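You operate a simulated robot arm through the tools that you are given. There is no shell and no other tool. Be economical: measure what you need, move in short steps, check, and stop when the job is done.

You run a simulated robot arm. Do the job below in one go: nothing can be reset, and whatever is moved stays where it is left.

Task
Put the white vase from the top of the writing desk on top of the paperweight there and the green vase on the black castor cup.

The check looks at the end state, three seconds after you hand in, the way a careful person would. Anything else that was tipped, shoved, dropped, spilled or broken makes it a failure.

Robot
A 7-joint arm with a two-finger parallel gripper, fixed in place. Base frame: the origin is at the foot of the arm, x ahead of it, y to its left, z up; the work surface is at about z = 0. Units: mm, rad, N and s.
With the tool pointing down near the work surface it reaches from about 220 to 580 mm from the base axis. Its first joint turns from -1.152 to 1.152 rad. Payload 2.5 kg.
Tool frame: the origin (TCP) lies between the finger pads and is the grasp point; the fingertips stand 23 mm ahead of it; z points along the fingers, y is the line along which they close. The gripper opens to 94 mm. The fingers are 38 mm wide and 10 mm thick; the gripper's body (54 by 96 mm) begins 39 mm behind the TCP.
Orientation is that of the tool frame in the base frame, as [roll, pitch, yaw] about the fixed x, y, z axes, in that order (R = Rz(yaw) Ry(pitch) Rx(roll)). With the fingers straight down and closing along the base's y, the tool's x points along the base's -x, its y along +y and its z along -z.

Tools
- The arm moves only by the tool arm_command. Its argument "increments" is text: rows parted by semicolons, each of 7 numbers parted by spaces: the shift along the tool's x, y, z in units of 20 mm (1.0 is 20 mm), then the turn, a rotation vector about the tool's x, y, z in units of 4 degrees (1.0 is 4 degrees), then the gripper command, from -1 (shut) to 1 (fully open), values between in proportion. In form: x y z ax ay az jaw; .... A call has 1 to 10 rows; each row shifts and turns the commanded pose from where the row before left it, along the tool's axes as they then stand. A call with a number of a shift or a turn outside -1 to 1 is refused whole. A row lasts 0.2 s, in which the tool goes at most 50 mm and 0.15 rad; a call with a longer step from one row to the next is refused whole, and so is a gripper value outside its range. A pose out of reach is approached as far as the arm can. The call stops where the force on the tool passes 40 N (or 10 N more than at its start, if that is more) or the arm is blocked; 0.2 s more then pass. The fingers move at their own pace (about 108 mm/s each) and stop on an object; they squeeze with about 24 N. The grip force told is the motor's: it shows also when the fingers shut on nothing. Time passes only in rows, and 0.2 s behind the last, so rows that do not move let the fingers close. The reply holds the time, the measured pose of the TCP, the force on the tool along the base axes, the opening and the grip force, in the units named above and with some noise, and new pictures: "show" is both (left out), scene, wrist or none.
- Cameras (640 x 400 px; columns grow to the right, rows downward): "scene" is fixed at [133.8, -435.1, 529.7]; the picture's right is [0.70, -0.72, 0.00], its down [-0.53, -0.51, -0.68] and it looks along [0.49, 0.47, -0.74] (base axes); focal length 332 px, centre (320, 200). "wrist" rides on the gripper at [-39, 0, -44] in the tool frame; the picture's right is [0.00, -1.00, 0.00], its down [0.97, 0.00, -0.24] and it looks along [0.24, 0.00, 0.97] (tool axes); focal length 218 px, centre (320, 200).
- point_at(camera, pixels): there is no depth. For up to 12 entries [column, row, z] of the newest picture of that camera ("zoom" is the newest enlarged one), the place [x, y] in the base frame at which the ray of that pixel passes the height z, good to about 3 mm, but the place of the scene camera against the robot may be out by one fixed shift of up to 18 mm in any direction. The clock stands still meanwhile.
- close_up(camera, box): a new picture of the part [left, top, right, bottom] of that camera's present view, enlarged. The clock stands still meanwhile.
- job_done(): hands the job in; it is judged then, once.

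Keep the steps short. Do not move on a guess: measure, check each grasp and each placing, and mend mistakes. In all there are 60 turns and 120 pictures (those below and enlarged ones count). Leave the gripper open and the arm clear of the work at the hand-in unless told otherwise, and finish with a single line.

The tools are called after ">>>" as name(argument=value, ...) on one line, values as JSON. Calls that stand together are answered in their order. arm_command: Moves the arm, as the interface text tells. Its arguments: {"type":"object","properties":{"increments":{"type":"string"},"show":{"type":"string","enum":["both","scene","wrist","none"]}},"required":["increments"]} The other tools are called the same way: point_at (camera, pixels) gives the place at which the rays of pixels pass given heights; close_up (camera, box) takes an enlarged picture of a part of a camera's view; job_done () hands the job in.

At the start:

```text
t: 0.0
position: [265.5, -302.3, 329.7]
ee_rot: [3.142, -0.001, 3.141]
force: [0.1, -0.7, -0.2]
opening: 94.0
gripper_force: 0.0
```

scene: 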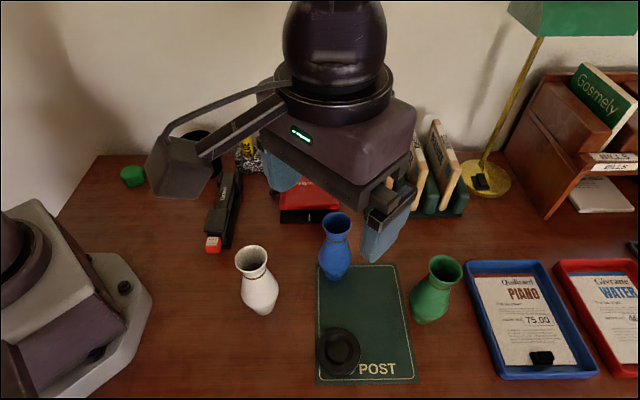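
wrist: 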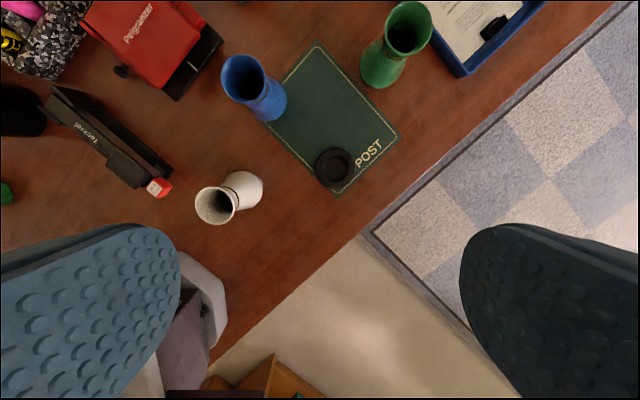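

I see white, blue and green vases, and a black round cup at (338,352). The paperweight isn't identified yet, so I'll enlarge the candidates.

>>> close_up(camera="scene", box=[90, 110, 290, 260])

>>> close_up(camera="scene", box=[220, 200, 480, 390])

>>> close_up(camera="scene", box=[440, 140, 640, 390])

```text
2.67 times, centred on (190, 185) of scene
```

zoom: 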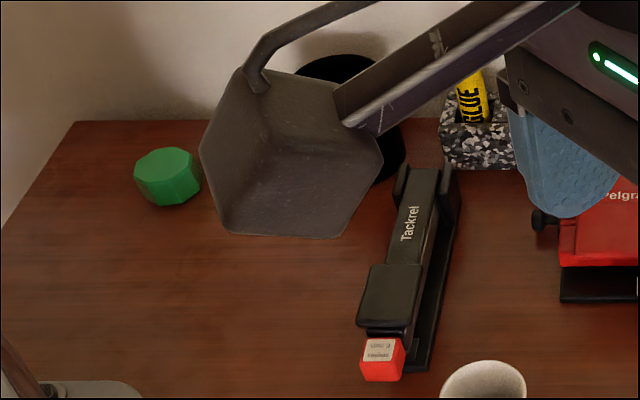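

```text
2.11 times, centred on (350, 295) of scene
```

zoom: 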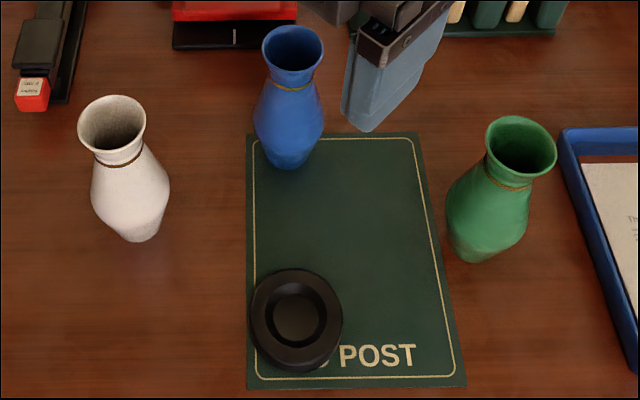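

```text
1.60 times, centred on (540, 265) of scene
```

zoom: 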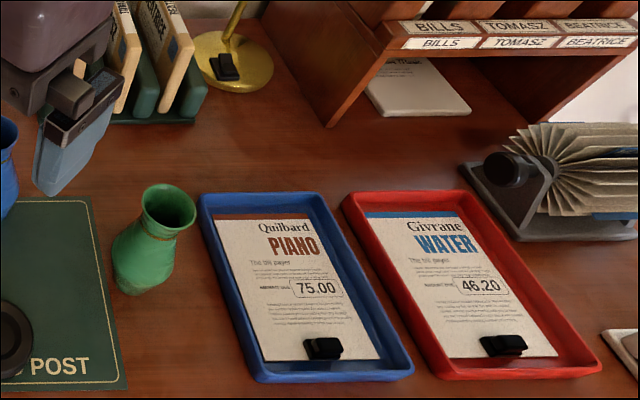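

The green faceted block at (132,175) looks like the paperweight, and the black ring at (338,352) is the castor cup. Now I'll measure in both cameras.

>>> point_at(camera="scene", pixels=[[132, 184, 0], [132, 170, 20], [338, 352, 5], [338, 352, 15], [262, 308, 0], [252, 258, 80], [425, 318, 0], [445, 269, 80], [335, 275, 0], [335, 222, 80]])

>>> point_at(camera="wrist", pixels=[[335, 168, 0], [335, 168, 15], [215, 205, 80], [248, 185, 0], [378, 75, 0], [408, 28, 80], [5, 192, 10], [243, 78, 80], [272, 108, 0]])

>>> close_up(camera="wrist", box=[180, 0, 460, 220])

```text
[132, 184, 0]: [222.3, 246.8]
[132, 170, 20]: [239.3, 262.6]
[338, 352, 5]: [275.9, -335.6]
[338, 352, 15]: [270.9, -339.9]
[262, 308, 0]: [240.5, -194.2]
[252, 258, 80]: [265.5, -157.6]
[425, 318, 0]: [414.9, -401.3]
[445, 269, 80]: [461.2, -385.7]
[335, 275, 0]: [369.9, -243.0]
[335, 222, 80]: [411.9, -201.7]
```

```text
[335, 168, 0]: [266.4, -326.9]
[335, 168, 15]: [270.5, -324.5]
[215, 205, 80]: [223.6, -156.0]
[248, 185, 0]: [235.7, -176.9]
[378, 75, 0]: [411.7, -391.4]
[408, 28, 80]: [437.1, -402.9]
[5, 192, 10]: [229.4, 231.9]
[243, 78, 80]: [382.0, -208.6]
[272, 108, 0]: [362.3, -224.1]
```

```text
1.82 times, centred on (320, 110) of wrist
```

zoom: 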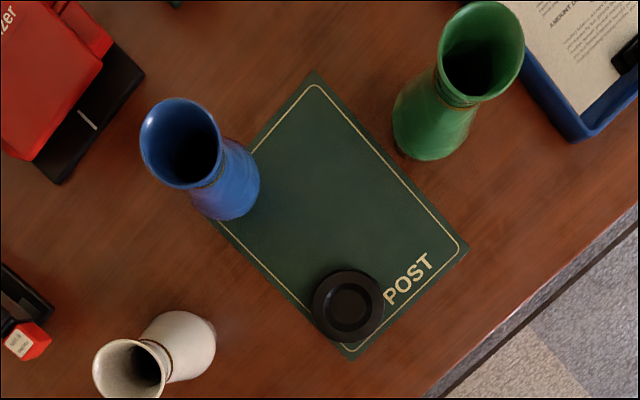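

Scene and wrist differ by a shift of about 10 mm. I'll work from the wrist camera and start by moving it over the white vase, at about (238,-180), keeping the height.

>>> arm_command(increments="0.2 0.88 0 0 0 0 1;0.2 0.88 0 0 0 0 1;0.2 0.88 0 0 0 0 1;0.2 0.88 0 0 0 0 1;0.2 0.88 0 0 0 0 1;0.2 0.88 0 0 0 0 1;0.2 0.88 0 0 0 0 1;0 0 0 0 0 0 1")

```text
t: 1.8
position: [236.5, -178.2, 330.3]
ee_rot: [-3.141, 0.0, -3.141]
force: [-0.2, -0.1, 1.2]
opening: 94.0
gripper_force: 0.0
```

scene: 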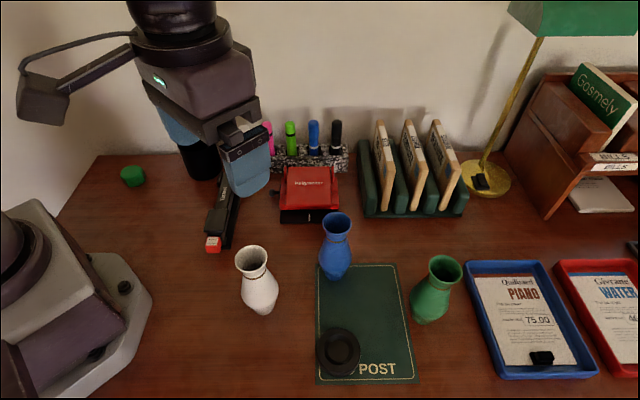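
wrist: 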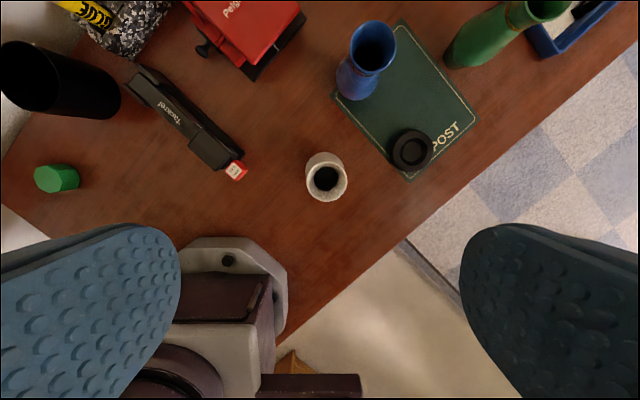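

Now nearly above the white vase, with its rim at (327,180). I'll enlarge that and the paperweight.

>>> close_up(camera="wrist", box=[270, 120, 390, 220])

>>> point_at(camera="wrist", pixels=[[327, 180, 80], [327, 180, 100], [327, 180, 120], [324, 155, 0], [324, 165, 0], [412, 150, 0], [412, 150, 10], [56, 179, 20], [60, 188, 0]])

>>> close_up(camera="wrist", box=[10, 140, 110, 210])

>>> close_up(camera="scene", box=[220, 230, 300, 330])

```text
4.00 times, centred on (330, 170) of wrist
```

zoom: 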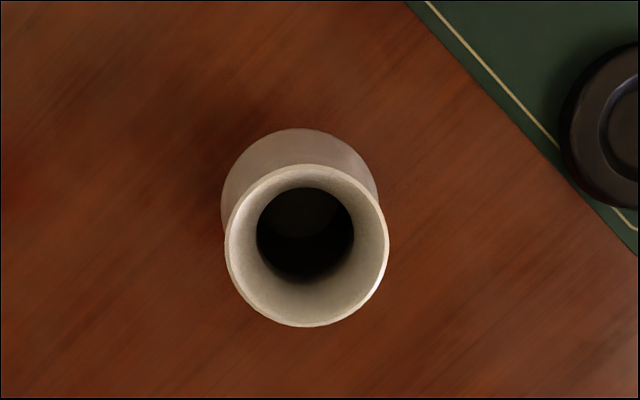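

```text
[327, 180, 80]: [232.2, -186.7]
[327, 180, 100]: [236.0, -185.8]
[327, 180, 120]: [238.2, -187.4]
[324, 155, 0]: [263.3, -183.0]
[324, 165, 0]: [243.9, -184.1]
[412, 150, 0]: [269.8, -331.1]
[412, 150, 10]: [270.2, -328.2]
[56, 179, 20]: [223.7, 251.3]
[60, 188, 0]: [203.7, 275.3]
```

```text
5.71 times, centred on (60, 175) of wrist
```

zoom: 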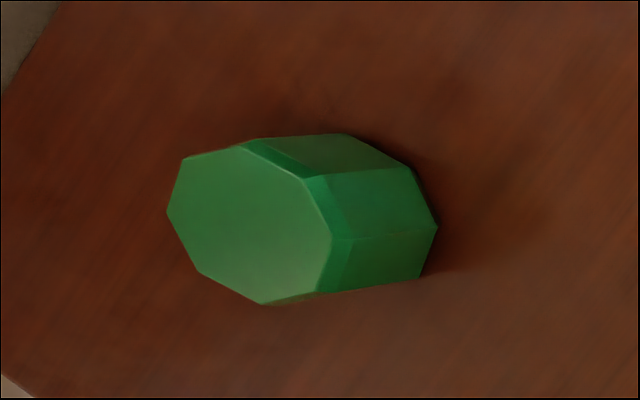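

```text
4.00 times, centred on (260, 280) of scene
```

zoom: 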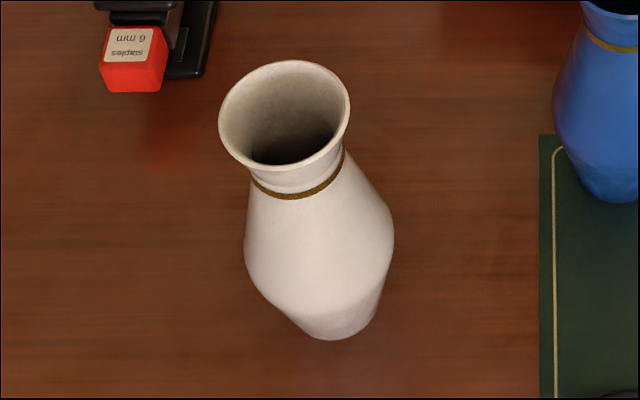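

Two wrist views put the white vase's rim at about z 140, diameter 45, axis at about (240,-186). Before grasping I'll survey the paperweight from above, moving in +y at this height.

>>> arm_command(increments="-0.2 1 0 0 0 0 1;-0.2 1 0 0 0 0 1;-0.2 1 0 0 0 0 1;-0.2 1 0 0 0 0 1;-0.2 1 0 0 0 0 1;-0.2 1 0 0 0 0 1;-0.2 1 0 0 0 0 1;-0.2 1 0 0 0 0 1;0 1 0 0 0 0 1;0 1 0 0 0 0 1", show="none")

>>> arm_command(increments="0 1 0 0 0 0 1;0 1 0 0 0 0 1;0 1 0 0 0 0 1;0 1 0 0 0 0 1;0 1 0 0 0 0 1;0.2 1 0 0 0 0 1;0.2 1 0 0 0 0 1;0.2 1 0 0 0 0 1;0.2 1 0 0 0 0 1;0.2 1 0 0 0 0 1", show="wrist")

```text
t: 4.0
position: [267.8, 22.3, 332.2]
ee_rot: [-3.141, 0.0, -3.141]
force: [-0.2, -1.2, 0.3]
opening: 94.0
gripper_force: 0.0
```

```text
t: 6.2
position: [247.5, 222.9, 328.8]
ee_rot: [3.14, 0.0, 3.141]
force: [0.2, -0.3, 0.6]
opening: 94.0
gripper_force: 0.1
```

wrist: 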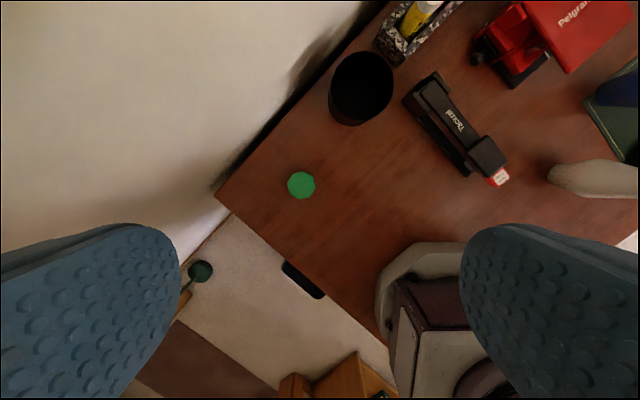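

The paperweight is at (301,185), with a dark pen cup and the wall nearby. I'll enlarge it and measure.

>>> close_up(camera="wrist", box=[261, 160, 341, 210])

>>> point_at(camera="wrist", pixels=[[301, 185, 0], [301, 185, 25], [301, 185, 35], [217, 193, 0], [300, 100, 0], [362, 120, 0]])

>>> close_up(camera="scene", box=[20, 20, 340, 220])

```text
8.00 times, centred on (301, 185) of wrist
```

zoom: 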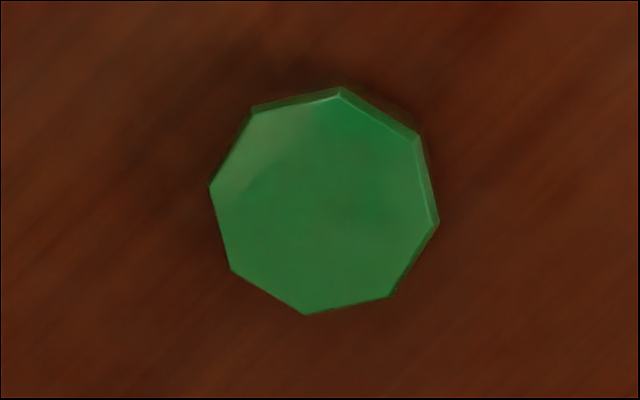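

```text
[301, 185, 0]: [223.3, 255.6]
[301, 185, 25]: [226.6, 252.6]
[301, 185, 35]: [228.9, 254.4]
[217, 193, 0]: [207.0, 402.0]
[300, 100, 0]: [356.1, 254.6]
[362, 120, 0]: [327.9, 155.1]
```

```text
2.00 times, centred on (180, 120) of scene
```

zoom: 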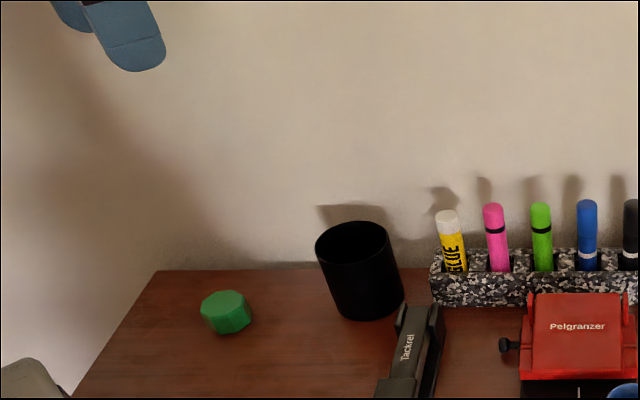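

The paperweight top is centred at about (228,253), about z 29 and 43 mm across. Now I'll go back over the white vase.

>>> arm_command(increments="-0.2 -1 0 0 0 0 1;-0.2 -1 0 0 0 0 1;-0.2 -1 0 0 0 0 1;-0.2 -1 0 0 0 0 1;-0.2 -1 0 0 0 0 1;0 -1 0 0 0 0 1;0 -1 0 0 0 0 1;0 -1 0 0 0 0 1;0 -1 0 0 0 0 1;0 -1 0 0 0 0 1", show="none")

>>> arm_command(increments="0 -1 0 0 0 0 1;0 -1 0 0 0 0 1;0 -1 0 0 0 0 1;0.2 -1 0 0 0 0 1;0.2 -1 0 0 0 0 1;0.2 -1 0 0 0 0 1;0.2 -1 0 0 0 0 1;0.2 -1 0 0 0 0 1;0.2 -1 0 0 0 0 1;0.2 -1 0 0 0 0 1", show="none")

>>> arm_command(increments="0 -0.4 1 0 0 0 1;0 0 1 0 0 0 1;0 0 1 0 0 0 1;0 0 1 0 0 0 1;0 0 0 0 0 0 1", show="both")

```text
t: 8.4
position: [266.9, 21.4, 326.7]
ee_rot: [-3.14, 0.0, -3.142]
force: [-0.4, -0.2, 0.0]
opening: 93.8
gripper_force: 0.1
```

```text
t: 10.6
position: [241.1, -177.6, 329.3]
ee_rot: [-3.141, 0.0, 3.14]
force: [-0.4, 0.0, 0.2]
opening: 93.9
gripper_force: 0.1
```

```text
t: 11.8
position: [240.5, -183.6, 249.6]
ee_rot: [-3.141, -0.001, 3.141]
force: [0.1, -0.4, 0.8]
opening: 94.1
gripper_force: 0.0
```

scene: 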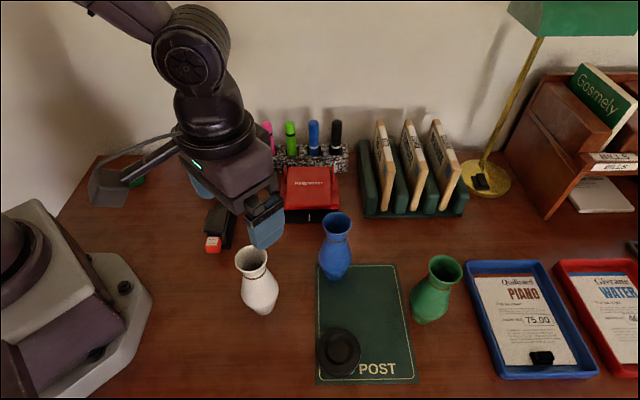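
wrist: 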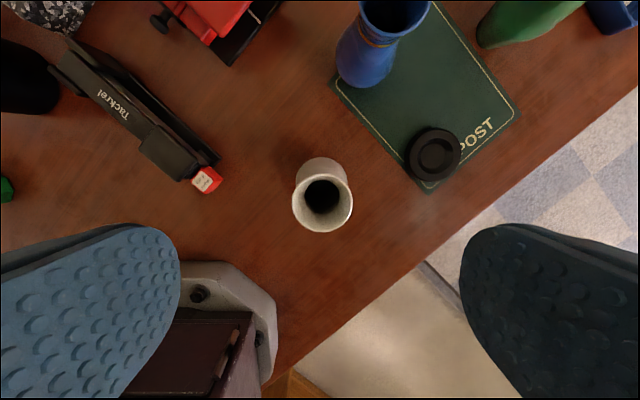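

Something attached to the gripper sticks out to the left in the scene, around (130,170). I'll enlarge it to see whether it's a collision hazard.

>>> close_up(camera="scene", box=[60, 80, 320, 330])

>>> close_up(camera="wrist", box=[270, 140, 370, 250])

>>> point_at(camera="wrist", pixels=[[322, 205, 120], [322, 205, 140], [434, 153, 8], [434, 153, 0]])

```text
1.60 times, centred on (190, 205) of scene
```

zoom: 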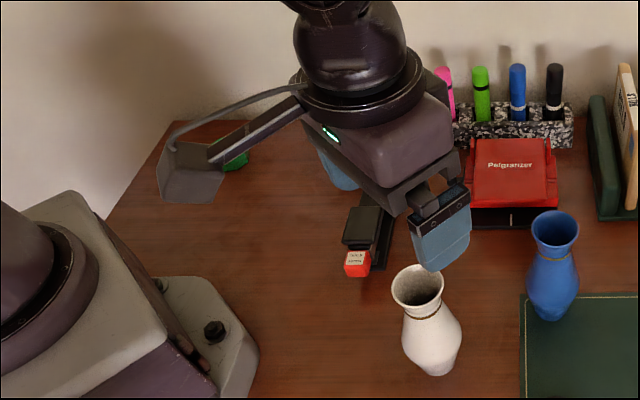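

```text
3.64 times, centred on (320, 195) of wrist
```

zoom: 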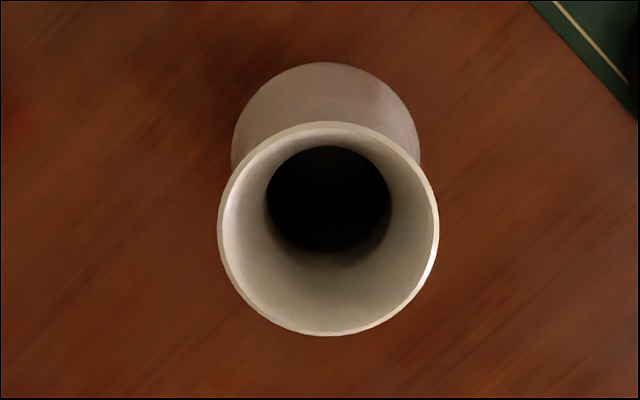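

```text
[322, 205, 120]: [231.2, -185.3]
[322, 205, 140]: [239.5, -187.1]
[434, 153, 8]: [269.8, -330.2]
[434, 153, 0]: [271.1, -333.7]
```

>>> point_at(camera="scene", pixels=[[90, 200, 300], [90, 200, 250], [125, 203, 250], [125, 203, 300], [90, 170, 350], [125, 203, 200], [266, 246, 227]])

>>> close_up(camera="scene", box=[70, 120, 270, 240])

```text
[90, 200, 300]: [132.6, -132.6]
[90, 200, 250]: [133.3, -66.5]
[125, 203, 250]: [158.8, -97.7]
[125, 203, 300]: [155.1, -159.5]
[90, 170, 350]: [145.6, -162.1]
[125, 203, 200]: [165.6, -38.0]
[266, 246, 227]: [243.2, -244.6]
```

```text
3.20 times, centred on (170, 180) of scene
```

zoom: 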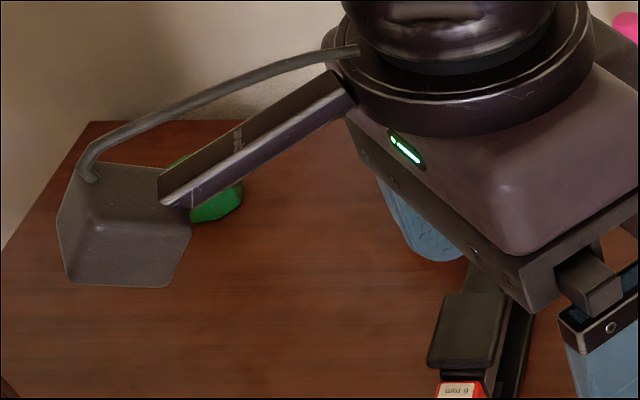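

The bracket sits about 95 mm on the robot side and at least 50 mm above the TCP, so it's clear here. Comparing the two views confirms the rim at z≈140 and 44 mm across. I'll descend to TCP z≈130 around the rim, then check.

>>> arm_command(increments="0 -0.08 1 0 0 0 1;0 0 1 0 0 0 1;0 0 1 0 0 0 1;0 0 1 0 0 0 1;0 0 1 0 0 0 1;0 0 1 0 0 0 1;0 0 0 0 0 0 1")

>>> close_up(camera="scene", box=[190, 180, 320, 330])

```text
t: 13.4
position: [240.3, -187.7, 128.6]
ee_rot: [3.141, -0.001, -3.141]
force: [0.1, 0.8, -0.1]
opening: 94.0
gripper_force: 0.0
```

scene: 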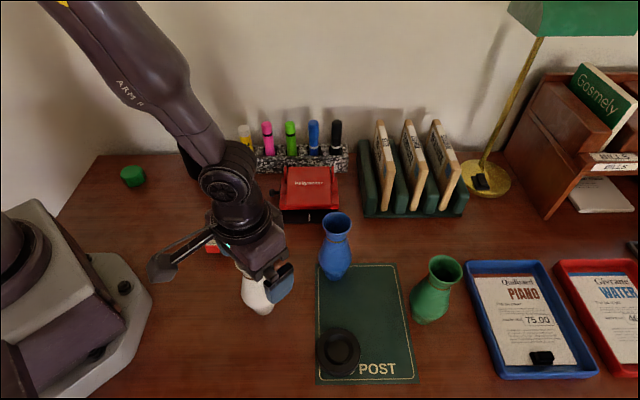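
wrist: 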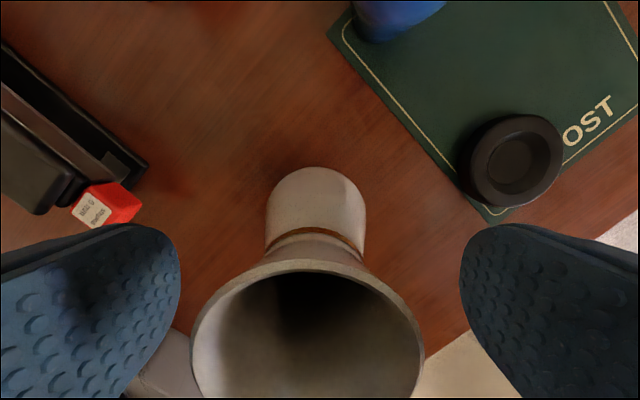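

```text
2.67 times, centred on (255, 255) of scene
```

zoom: 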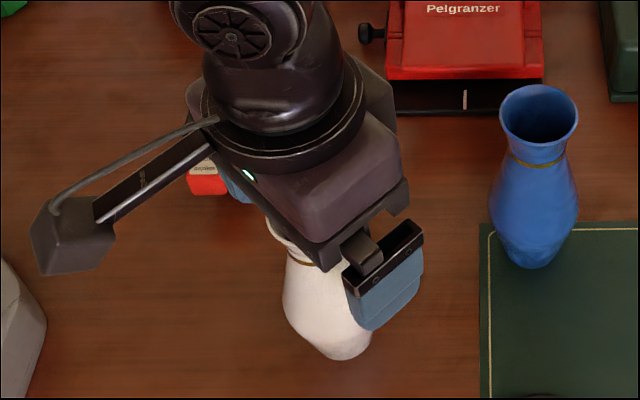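

The rim is 232 px wide at about 41 mm depth, which again gives z 140. The vase sits about 2 mm toward +y. I'll correct that, go down 21 mm so the palm stays about 5 mm above the rim, and close.

>>> arm_command(increments="0 0.11 0.55 0 0 0 1;0 0 0.5 0 0 0 1;0 0 0 0 0 0 1")

```text
t: 14.2
position: [241.6, -185.5, 108.5]
ee_rot: [3.141, 0.0, 3.14]
force: [0.3, 0.2, -0.6]
opening: 94.2
gripper_force: 0.2
```

scene: 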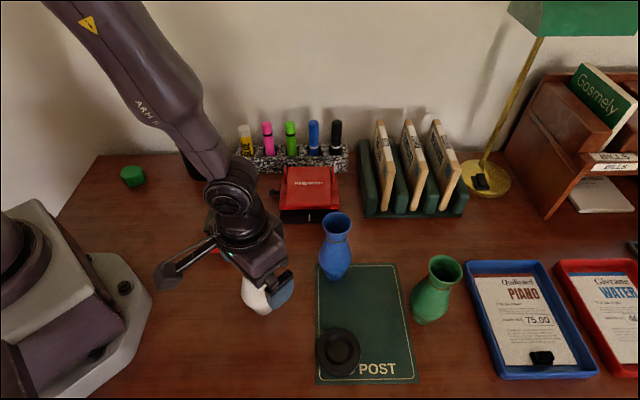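
wrist: 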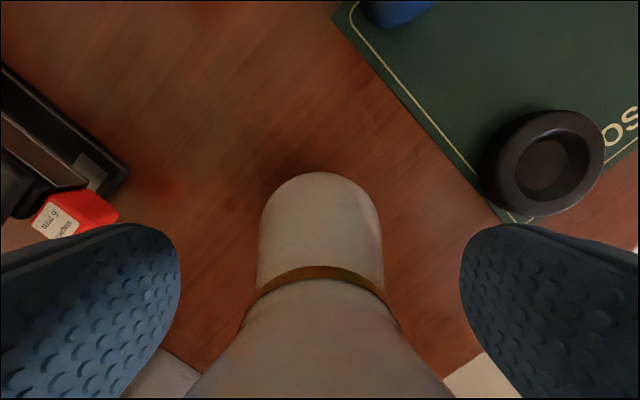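

No contact and the vase is centred between the fingers. Closing now.

>>> arm_command(increments="0 0 0 0 0 0 0.2;0 0 0 0 0 0 -1;0 0 0 0 0 0 -1;0 0 0 0 0 0 -1")

```text
t: 15.2
position: [240.0, -185.6, 107.1]
ee_rot: [3.139, 0.001, 3.142]
force: [0.6, -0.5, -0.2]
opening: 43.0
gripper_force: 23.6
```

scene: 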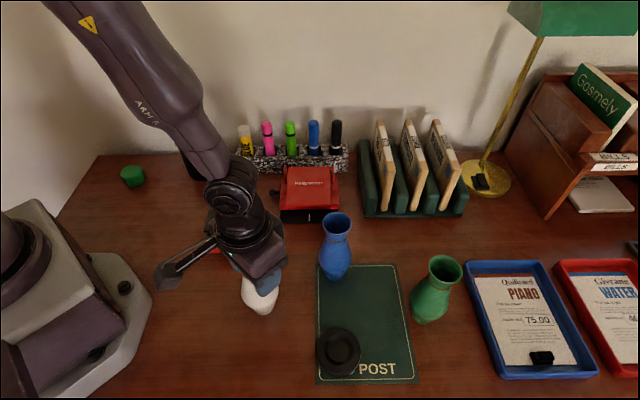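
wrist: 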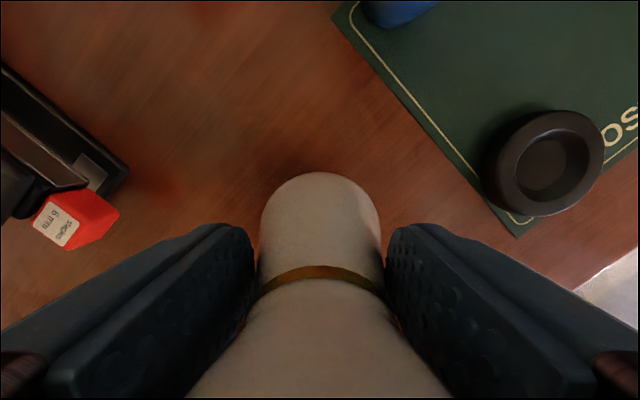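

Grip opening is 43 mm at 23.6 N. I'll test-lift slowly.

>>> arm_command(increments="0 0 -0.3 0 0 0 -1;0 0 -0.5 0 0 0 -1;0 0 -0.7 0 0 0 -1;0 0 -1 0 0 0 -1;0 0 0 0 0 0 -1")

>>> close_up(camera="scene", box=[190, 180, 320, 330])

```text
t: 16.4
position: [241.3, -188.2, 158.5]
ee_rot: [3.141, 0.0, -3.141]
force: [0.0, 0.1, -1.4]
opening: 43.1
gripper_force: 23.7
```

scene: 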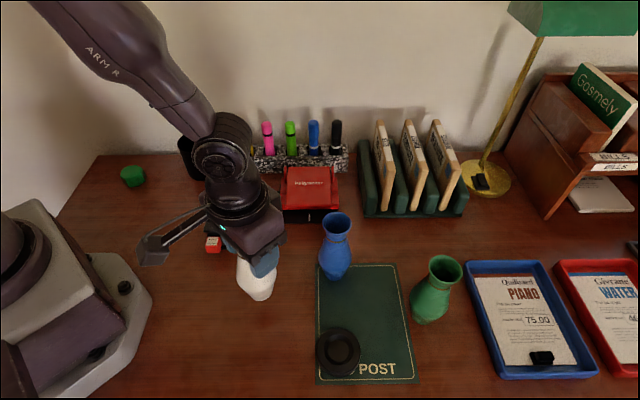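
wrist: 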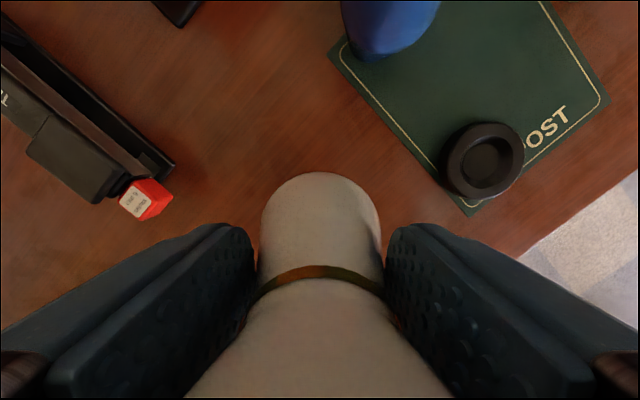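

```text
2.67 times, centred on (255, 255) of scene
```

zoom: 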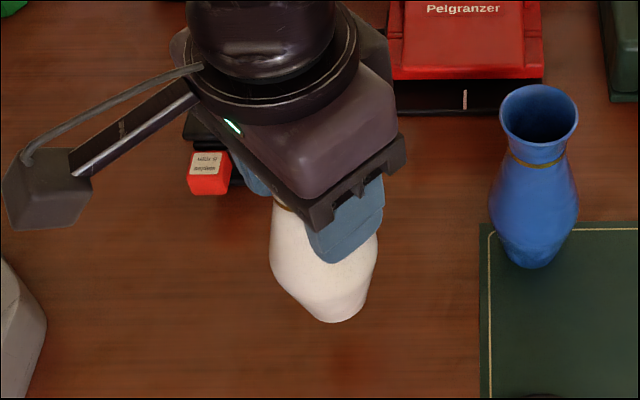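

The vase is lifted and upright, with no slip; its base is 107.5 mm below the TCP. I'll raise it to z≈240 and carry it to the paperweight.

>>> arm_command(increments="0 0 -1 0 0 0 -1;0 0 -1 0 0 0 -1;0 0 -1 0 0 0 -1;0 0.5 -1 0 0 0 -1;-0.2 0.8 0 0 0 0 -1;-0.2 0.9 0 0 0 0 -1;-0.2 0.9 0 0 0 0 -1;-0.2 0.9 0 0 0 0 -1;-0.2 0.9 0 0 0 0 -1;-0.2 0.9 0 0 0 0 -1", show="none")

>>> arm_command(increments="-0.2 0.9 0 0 0 0 -1;-0.2 0.9 0 0 0 0 -1;0 0.9 0 0 0 0 -1;0 0.9 0 0 0 0 -1;0 0.9 0 0 0 0 -1;0 0.9 0 0 0 0 -1;0 0.9 0 0 0 0 -1;0 0.9 0 0 0 0 -1;0 0.9 0 0 0 0 -1;0 0.9 0 0 0 0 -1", show="wrist")

```text
t: 18.6
position: [265.2, -71.2, 236.4]
ee_rot: [3.14, 0.0, 3.14]
force: [-0.5, 1.0, -1.7]
opening: 42.8
gripper_force: 24.3
```

```text
t: 20.8
position: [271.7, 110.7, 238.8]
ee_rot: [3.141, -0.001, -3.142]
force: [0.2, 0.9, -1.5]
opening: 42.6
gripper_force: 24.6
```

wrist: 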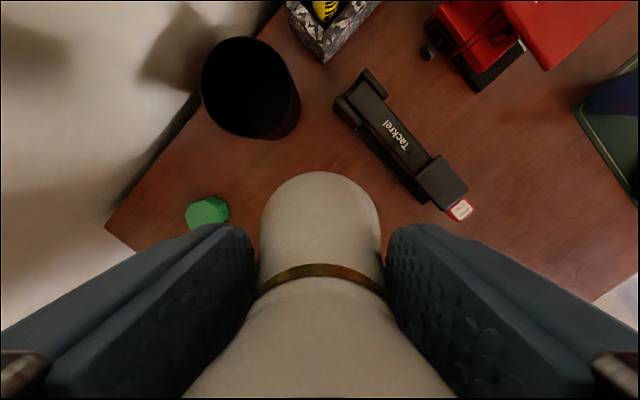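

Holding steady. I'll carry on to above the paperweight, target (228,253).

>>> arm_command(increments="0.2 0.9 0 0 0 0 -1;0.3 0.9 0 0 0 0 -1;0.3 0.9 0 0 0 0 -1;0.3 0.9 0 0 0 0 -1;0.3 0.9 0 0 0 0 -1;0.3 0.9 0 0 0 0 -1;0.3 0.9 0 0 0 0 -1;0.2 0.7 0 0 0 0 -1;0 0 0 0 0 0 -1;0 0 0 0 0 0 -1")

>>> arm_command(increments="0 0 0 0 0 0 -1", show="none")

>>> close_up(camera="scene", box=[60, 60, 220, 210])

```text
t: 23.0
position: [227.9, 252.0, 236.8]
ee_rot: [3.141, 0.0, 3.141]
force: [0.5, 0.6, -1.3]
opening: 42.4
gripper_force: 23.9
```

scene: 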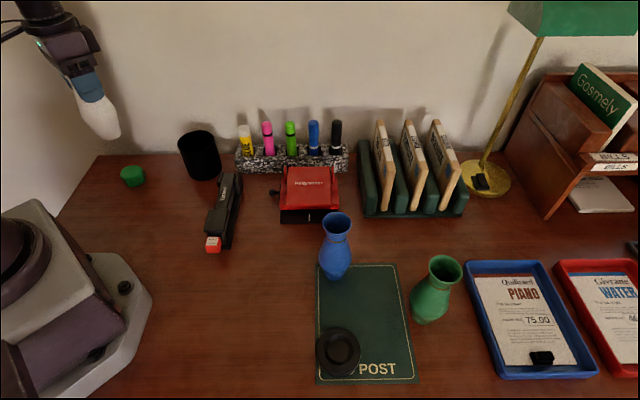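
wrist: 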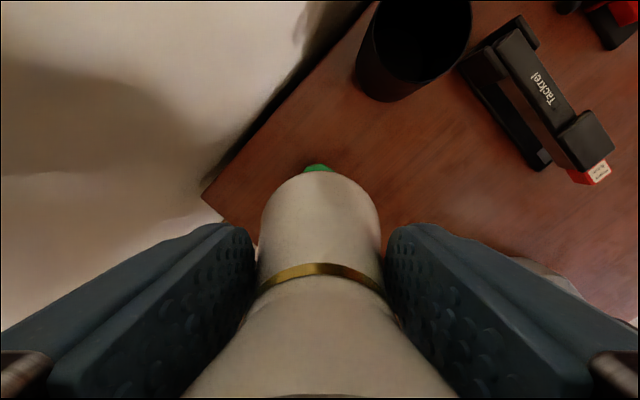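

```text
t: 23.4
position: [227.6, 251.1, 236.7]
ee_rot: [-3.141, 0.001, 3.14]
force: [1.1, 0.6, -2.0]
opening: 42.3
gripper_force: 23.9
```

```text
2.67 times, centred on (140, 135) of scene
```

zoom: 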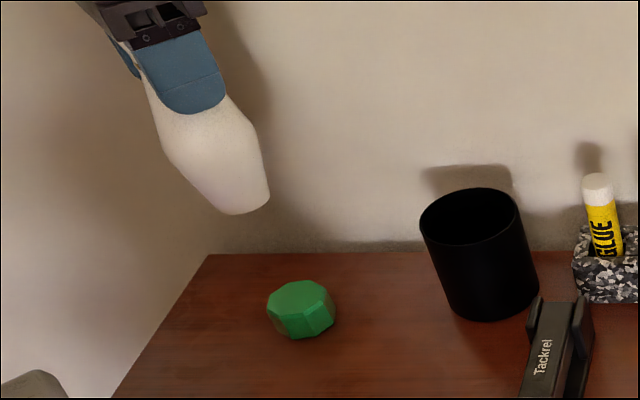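

Above the paperweight, held steady. The opening has drifted down by 0.7 mm, so I won't linger. I'll lower by 80 mm and check alignment in the pictures.

>>> arm_command(increments="0 0.08 1 0 0 0 -1;0 0 1 0 0 0 -1;0 0 1 0 0 0 -1;0 0 1 0 0 0 -1;0 0 0 0 0 0 -1")

>>> close_up(camera="scene", box=[90, 110, 190, 210])

>>> close_up(camera="wrist", box=[240, 120, 400, 300])

```text
t: 24.6
position: [229.6, 252.5, 157.1]
ee_rot: [3.14, 0.001, -3.141]
force: [0.4, -0.2, -1.6]
opening: 42.1
gripper_force: 23.9
```

scene: 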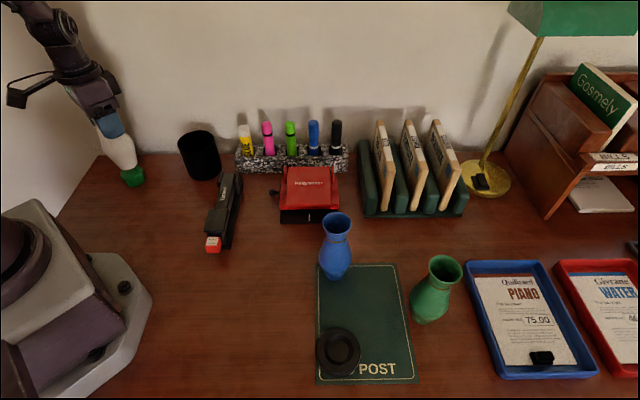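
wrist: 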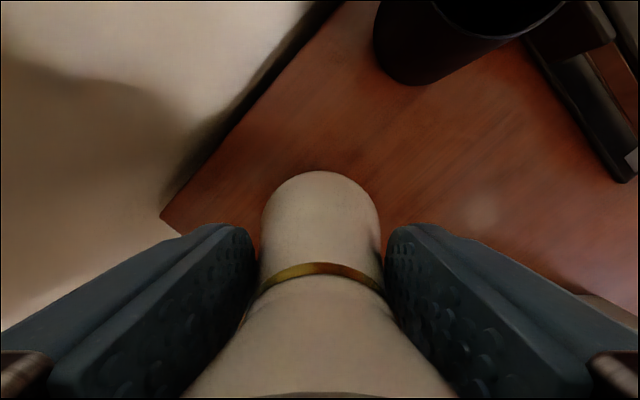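

```text
4.00 times, centred on (140, 160) of scene
```

zoom: 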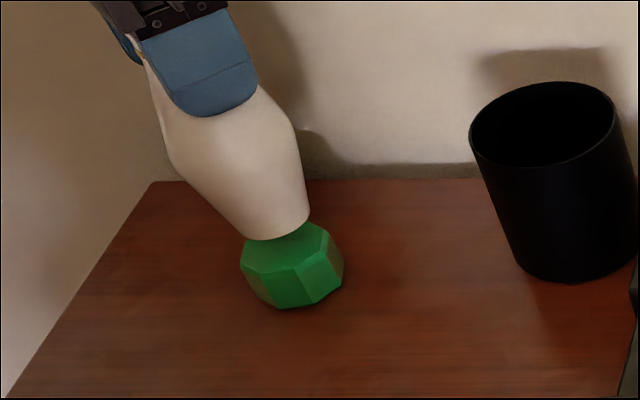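

```text
2.22 times, centred on (320, 210) of wrist
```

zoom: 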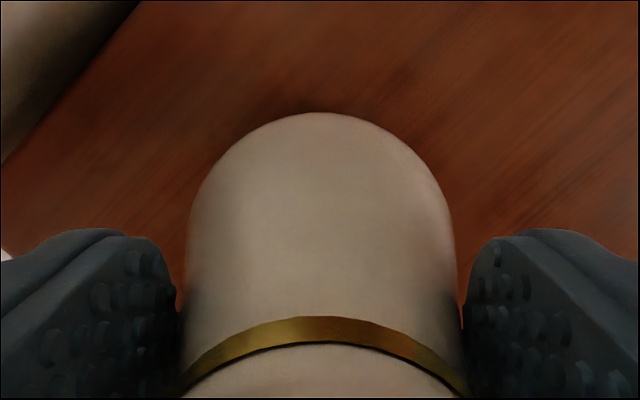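

The base is about 19 mm above the paperweight. I'll compare the base centre (129.3,165) with the paperweight top centre (131.5,171.8), both in the scene camera.

>>> point_at(camera="scene", pixels=[[129.3, 165, 48], [131.5, 171.8, 29], [131.5, 171.8, 26], [134, 186.5, 0], [134, 186.5, 5]])

>>> close_up(camera="scene", box=[110, 140, 160, 190])

```text
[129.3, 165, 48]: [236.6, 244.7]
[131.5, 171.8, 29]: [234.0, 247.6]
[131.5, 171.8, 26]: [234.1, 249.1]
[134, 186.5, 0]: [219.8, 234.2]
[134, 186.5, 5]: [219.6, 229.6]
```

```text
8.00 times, centred on (135, 165) of scene
```

zoom: 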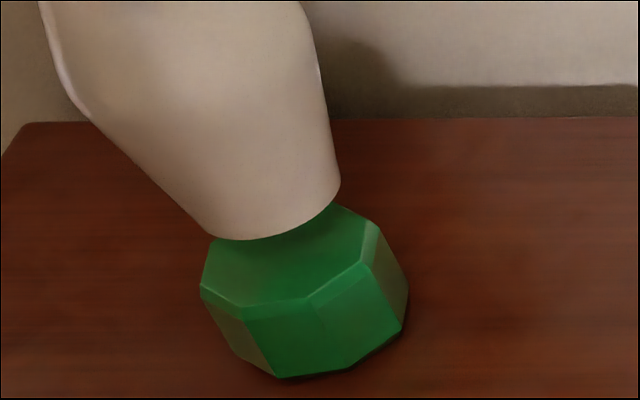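

The comparison suggests the vase base should move about 2 mm in -x and 3 mm in +y. I'll correct that, lower 12 mm and re-check.

>>> arm_command(increments="0.1 0.15 0 0 0 0 -1;0 0 0.3 0 0 0 -1;0 0 0.3 0 0 0 -1;0 0 0 0 0 0 -1", show="none")

>>> close_up(camera="scene", box=[110, 140, 160, 190])

```text
t: 25.6
position: [226.9, 254.7, 145.5]
ee_rot: [-3.141, 0.0, 3.141]
force: [0.1, -0.3, -1.7]
opening: 42.2
gripper_force: 24.2
```

```text
8.00 times, centred on (135, 165) of scene
```

zoom: 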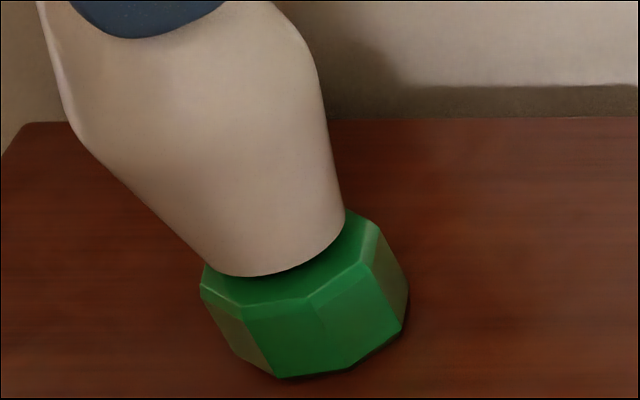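

Alignment now projects to within about 2 mm. I'll lower in small steps and watch the force.

>>> arm_command(increments="0 0 0.1 0 0 0 -1;0 0 0.1 0 0 0 -1;0 0 0 0 0 0 -1", show="none")

>>> close_up(camera="scene", box=[110, 140, 160, 190])

```text
t: 26.4
position: [226.3, 255.0, 141.8]
ee_rot: [3.141, 0.0, 3.141]
force: [-1.4, -0.1, -0.8]
opening: 42.3
gripper_force: 23.7
```

```text
8.00 times, centred on (135, 165) of scene
```

zoom: 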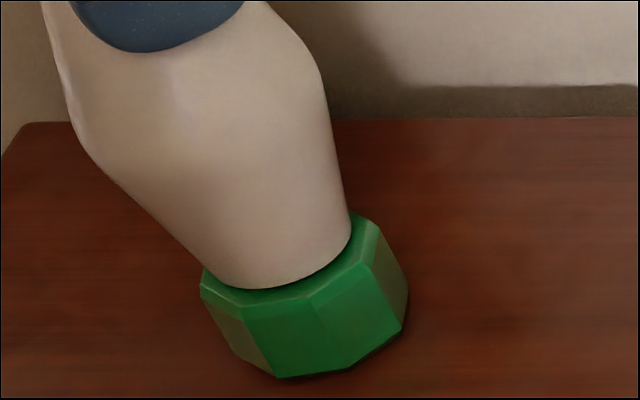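

Nearly touching. Continuing in 1 mm steps.

>>> arm_command(increments="0 0 0.05 0 0 0 -1;0 0 0.05 0 0 0 -1;0 0 0 0 0 0 -1", show="none")

>>> close_up(camera="scene", box=[110, 140, 160, 190])

```text
t: 27.2
position: [226.8, 254.1, 139.4]
ee_rot: [-3.141, -0.001, -3.141]
force: [0.0, 0.3, -1.5]
opening: 42.2
gripper_force: 24.6
```

```text
8.00 times, centred on (135, 165) of scene
```

zoom: 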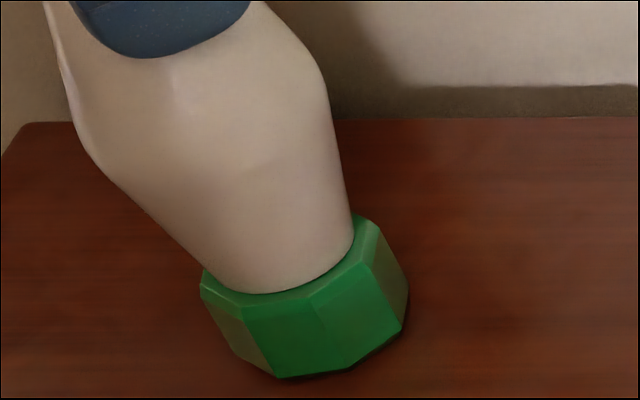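

>>> arm_command(increments="0 0 0.05 0 0 0 -1;0 0 0.05 0 0 0 -1;0 0 0 0 0 0 -1", show="none")

```text
t: 28.0
position: [226.1, 254.5, 138.5]
ee_rot: [-3.141, 0.004, -3.141]
force: [-1.6, -6.4, 26.8]
opening: 42.0
gripper_force: 24.3
```

Contact, at 27 N upward. I'll ease up 1 mm to relieve the load and look.

>>> arm_command(increments="0 0 -0.04 0 0 0 -1;0 0 0 0 0 0 -1", show="wrist")

>>> close_up(camera="scene", box=[85, 110, 165, 190])

```text
t: 28.6
position: [227.0, 254.0, 138.4]
ee_rot: [3.141, 0.001, 3.141]
force: [0.0, -4.1, 26.2]
opening: 42.1
gripper_force: 24.6
```

wrist: 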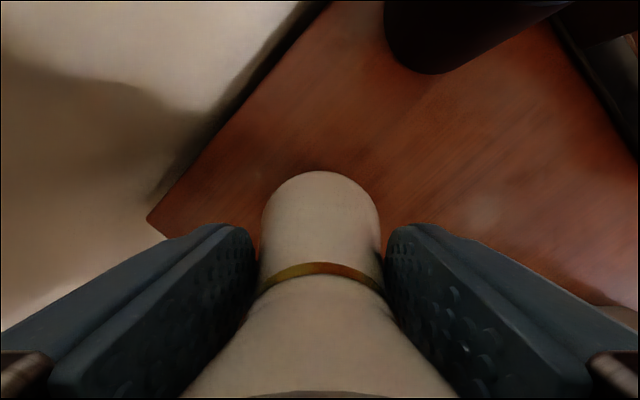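

```text
5.00 times, centred on (125, 150) of scene
```

zoom: 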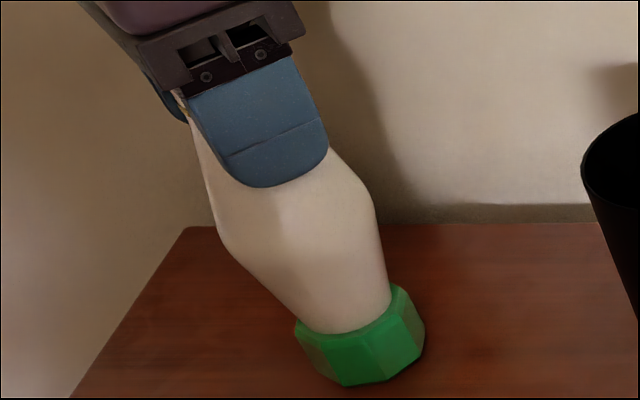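

>>> arm_command(increments="0 0 -0.04 0 0 0 -1;0 0 0 0 0 0 -1", show="none")

```text
t: 29.2
position: [226.3, 255.5, 138.0]
ee_rot: [3.139, 0.001, 3.141]
force: [3.2, 1.0, 7.4]
opening: 42.3
gripper_force: 24.7
```

The load is down to 7 N, so the vase rests on the paperweight. I'll open the jaws slightly and check that it stands.

>>> arm_command(increments="0 0 0 0 0 0 0.05;0 0 0 0 0 0 0.05", show="wrist")

>>> close_up(camera="scene", box=[85, 110, 165, 190])

```text
t: 29.8
position: [225.4, 255.4, 138.8]
ee_rot: [3.141, -0.002, 3.142]
force: [-0.2, 0.4, 1.1]
opening: 49.3
gripper_force: 0.1
```

wrist: 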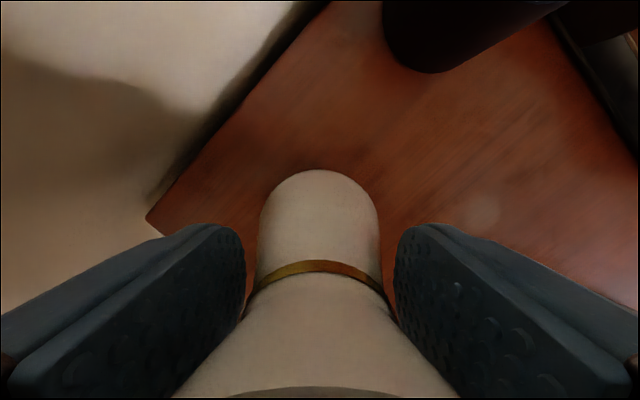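

```text
5.00 times, centred on (125, 150) of scene
```

zoom: 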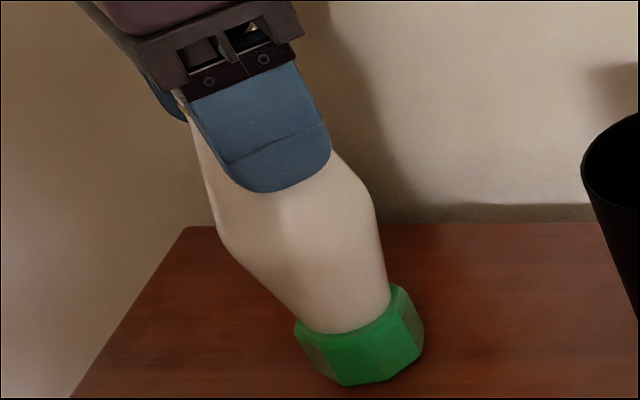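

It's standing. I'll open wider and rise straight up.

>>> arm_command(increments="0 0 0 0 0 0 0.7;0 0 0 0 0 0 0.7;0 0 -0.5 0 0 0 0.7;0 0 -1 0 0 0 0.7;0 0 -1 0 0 0 0.7;0 0 -1 0 0 0 0.7;0 0 -1 0 0 0 0.7;0 0 -1 0 0 0 0.7;0 0 -1 0 0 0 0.7;0 0 -1 0 0 0 0.7")

>>> close_up(camera="scene", box=[85, 110, 165, 190])

>>> close_up(camera="wrist", box=[260, 130, 380, 250])

```text
t: 32.0
position: [228.8, 253.7, 290.3]
ee_rot: [-3.141, -0.001, -3.141]
force: [0.0, -0.7, 0.6]
opening: 79.9
gripper_force: 0.0
```

scene: 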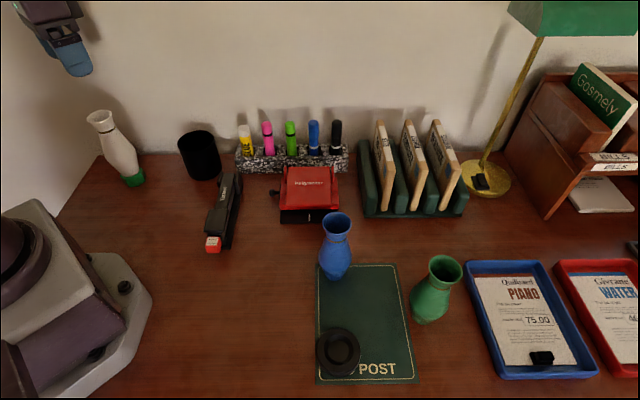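
wrist: 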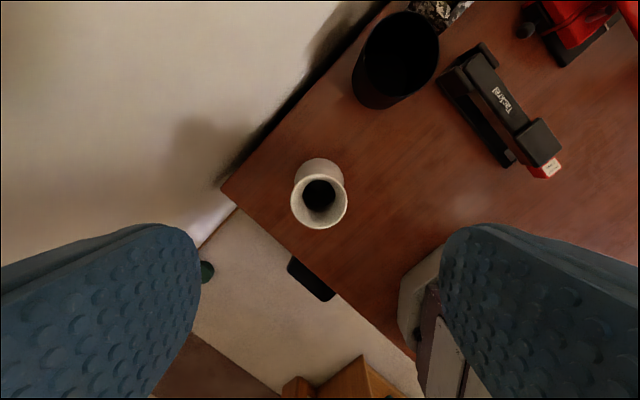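

```text
5.00 times, centred on (125, 150) of scene
```

zoom: 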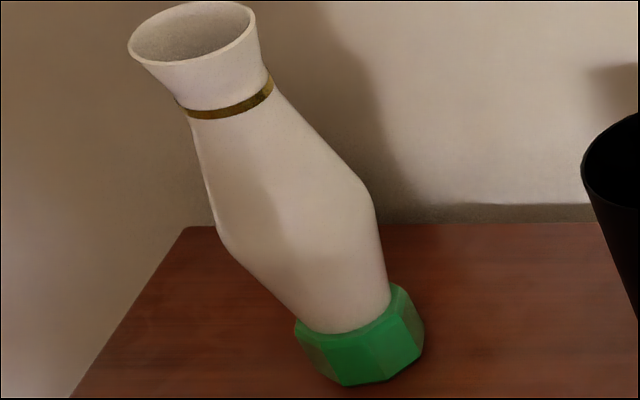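

```text
3.33 times, centred on (320, 190) of wrist
```

zoom: 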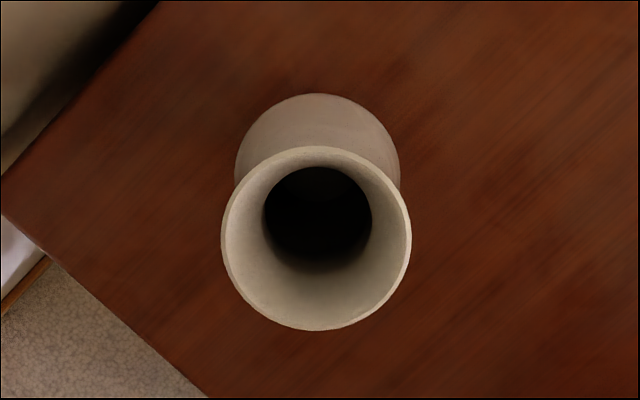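

The white vase stands well on the paperweight. Now I'll travel at z≈290 to the castor cup.

>>> arm_command(increments="-0.4 -1 -0.5 0 0 0 1;-0.4 -1 -0.5 0 0 0 1;-0.4 -1 -0.5 0 0 0 1;-0.4 -1 -0.5 0 0 0 1;-0.4 -1 0 0 0 0 1;-0.4 -1 0 0 0 0 1;0 -1 0 0 0 0 1;0 -1 0 0 0 0 1;0 -1 0 0 0 0 1;0 -1 0 0 0 0 1", show="none")

>>> arm_command(increments="0 -1 0 0 0 0 1;0 -1 0 0 0 0 1;0 -1 0 0 0 0 1;0 -1 0 0 0 0 1;0 -1 0 0 0 0 1;0 -1 0 0 0 0 1;0 -1 0 0 0 0 1;0 -1 0 0 0 0 1;0 -1 0 0 0 0 1;0 -1 0 0 0 0 1", show="none")

>>> arm_command(increments="0 -1 0 0 0 0 1;0 -1 0 0 0 0 1;0 -1 0 0 0 0 1;0 -1 0 0 0 0 1;0 -1 0 0 0 0 1;0 -1 0 0 0 0 1;0 -1 0 0 0 0 1;0 -1 0 0 0 0 1;0 -1 0 0 0 0 1;0 0 0 0 0 0 1", show="wrist")

```text
t: 34.2
position: [272.9, 57.5, 329.7]
ee_rot: [-3.141, 0.0, 3.14]
force: [0.3, -0.8, 0.0]
opening: 94.1
gripper_force: 0.0
```

```text
t: 36.4
position: [274.0, -145.7, 329.8]
ee_rot: [3.141, 0.001, -3.141]
force: [-0.4, 0.2, 0.1]
opening: 94.1
gripper_force: 0.0
```

```text
t: 38.6
position: [275.6, -325.1, 328.0]
ee_rot: [3.14, -0.001, 3.141]
force: [0.3, 0.0, -0.6]
opening: 94.1
gripper_force: 0.0
```

wrist: 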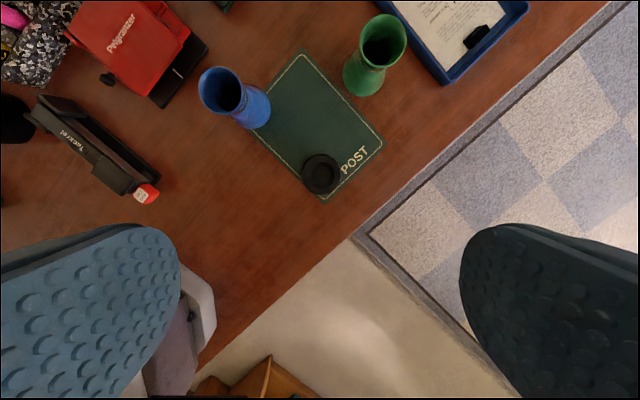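

>>> close_up(camera="wrist", box=[281, 144, 361, 204])

>>> point_at(camera="wrist", pixels=[[321, 174, 0], [321, 174, 8], [321, 174, 15], [383, 42, 120], [383, 42, 140], [360, 82, 0], [360, 82, 5]])

>>> close_up(camera="scene", box=[298, 312, 378, 392])

```text
6.67 times, centred on (321, 174) of wrist
```

zoom: 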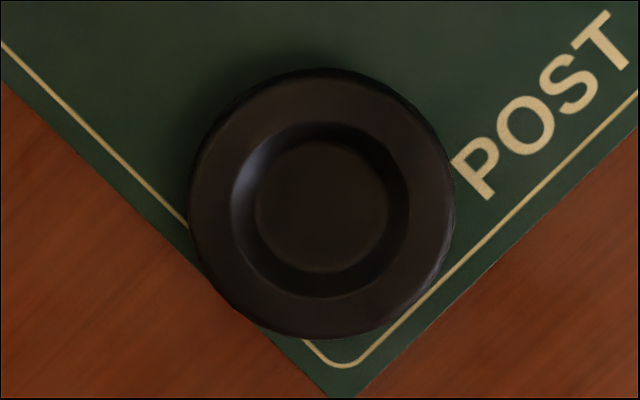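

```text
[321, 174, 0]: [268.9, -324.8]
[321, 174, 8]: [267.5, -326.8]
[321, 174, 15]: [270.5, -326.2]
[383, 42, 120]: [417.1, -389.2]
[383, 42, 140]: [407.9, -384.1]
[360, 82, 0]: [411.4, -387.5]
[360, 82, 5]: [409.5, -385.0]
```

```text
5.00 times, centred on (338, 352) of scene
```

zoom: 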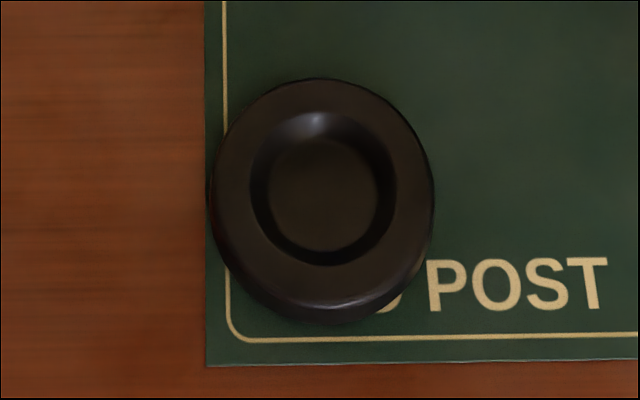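

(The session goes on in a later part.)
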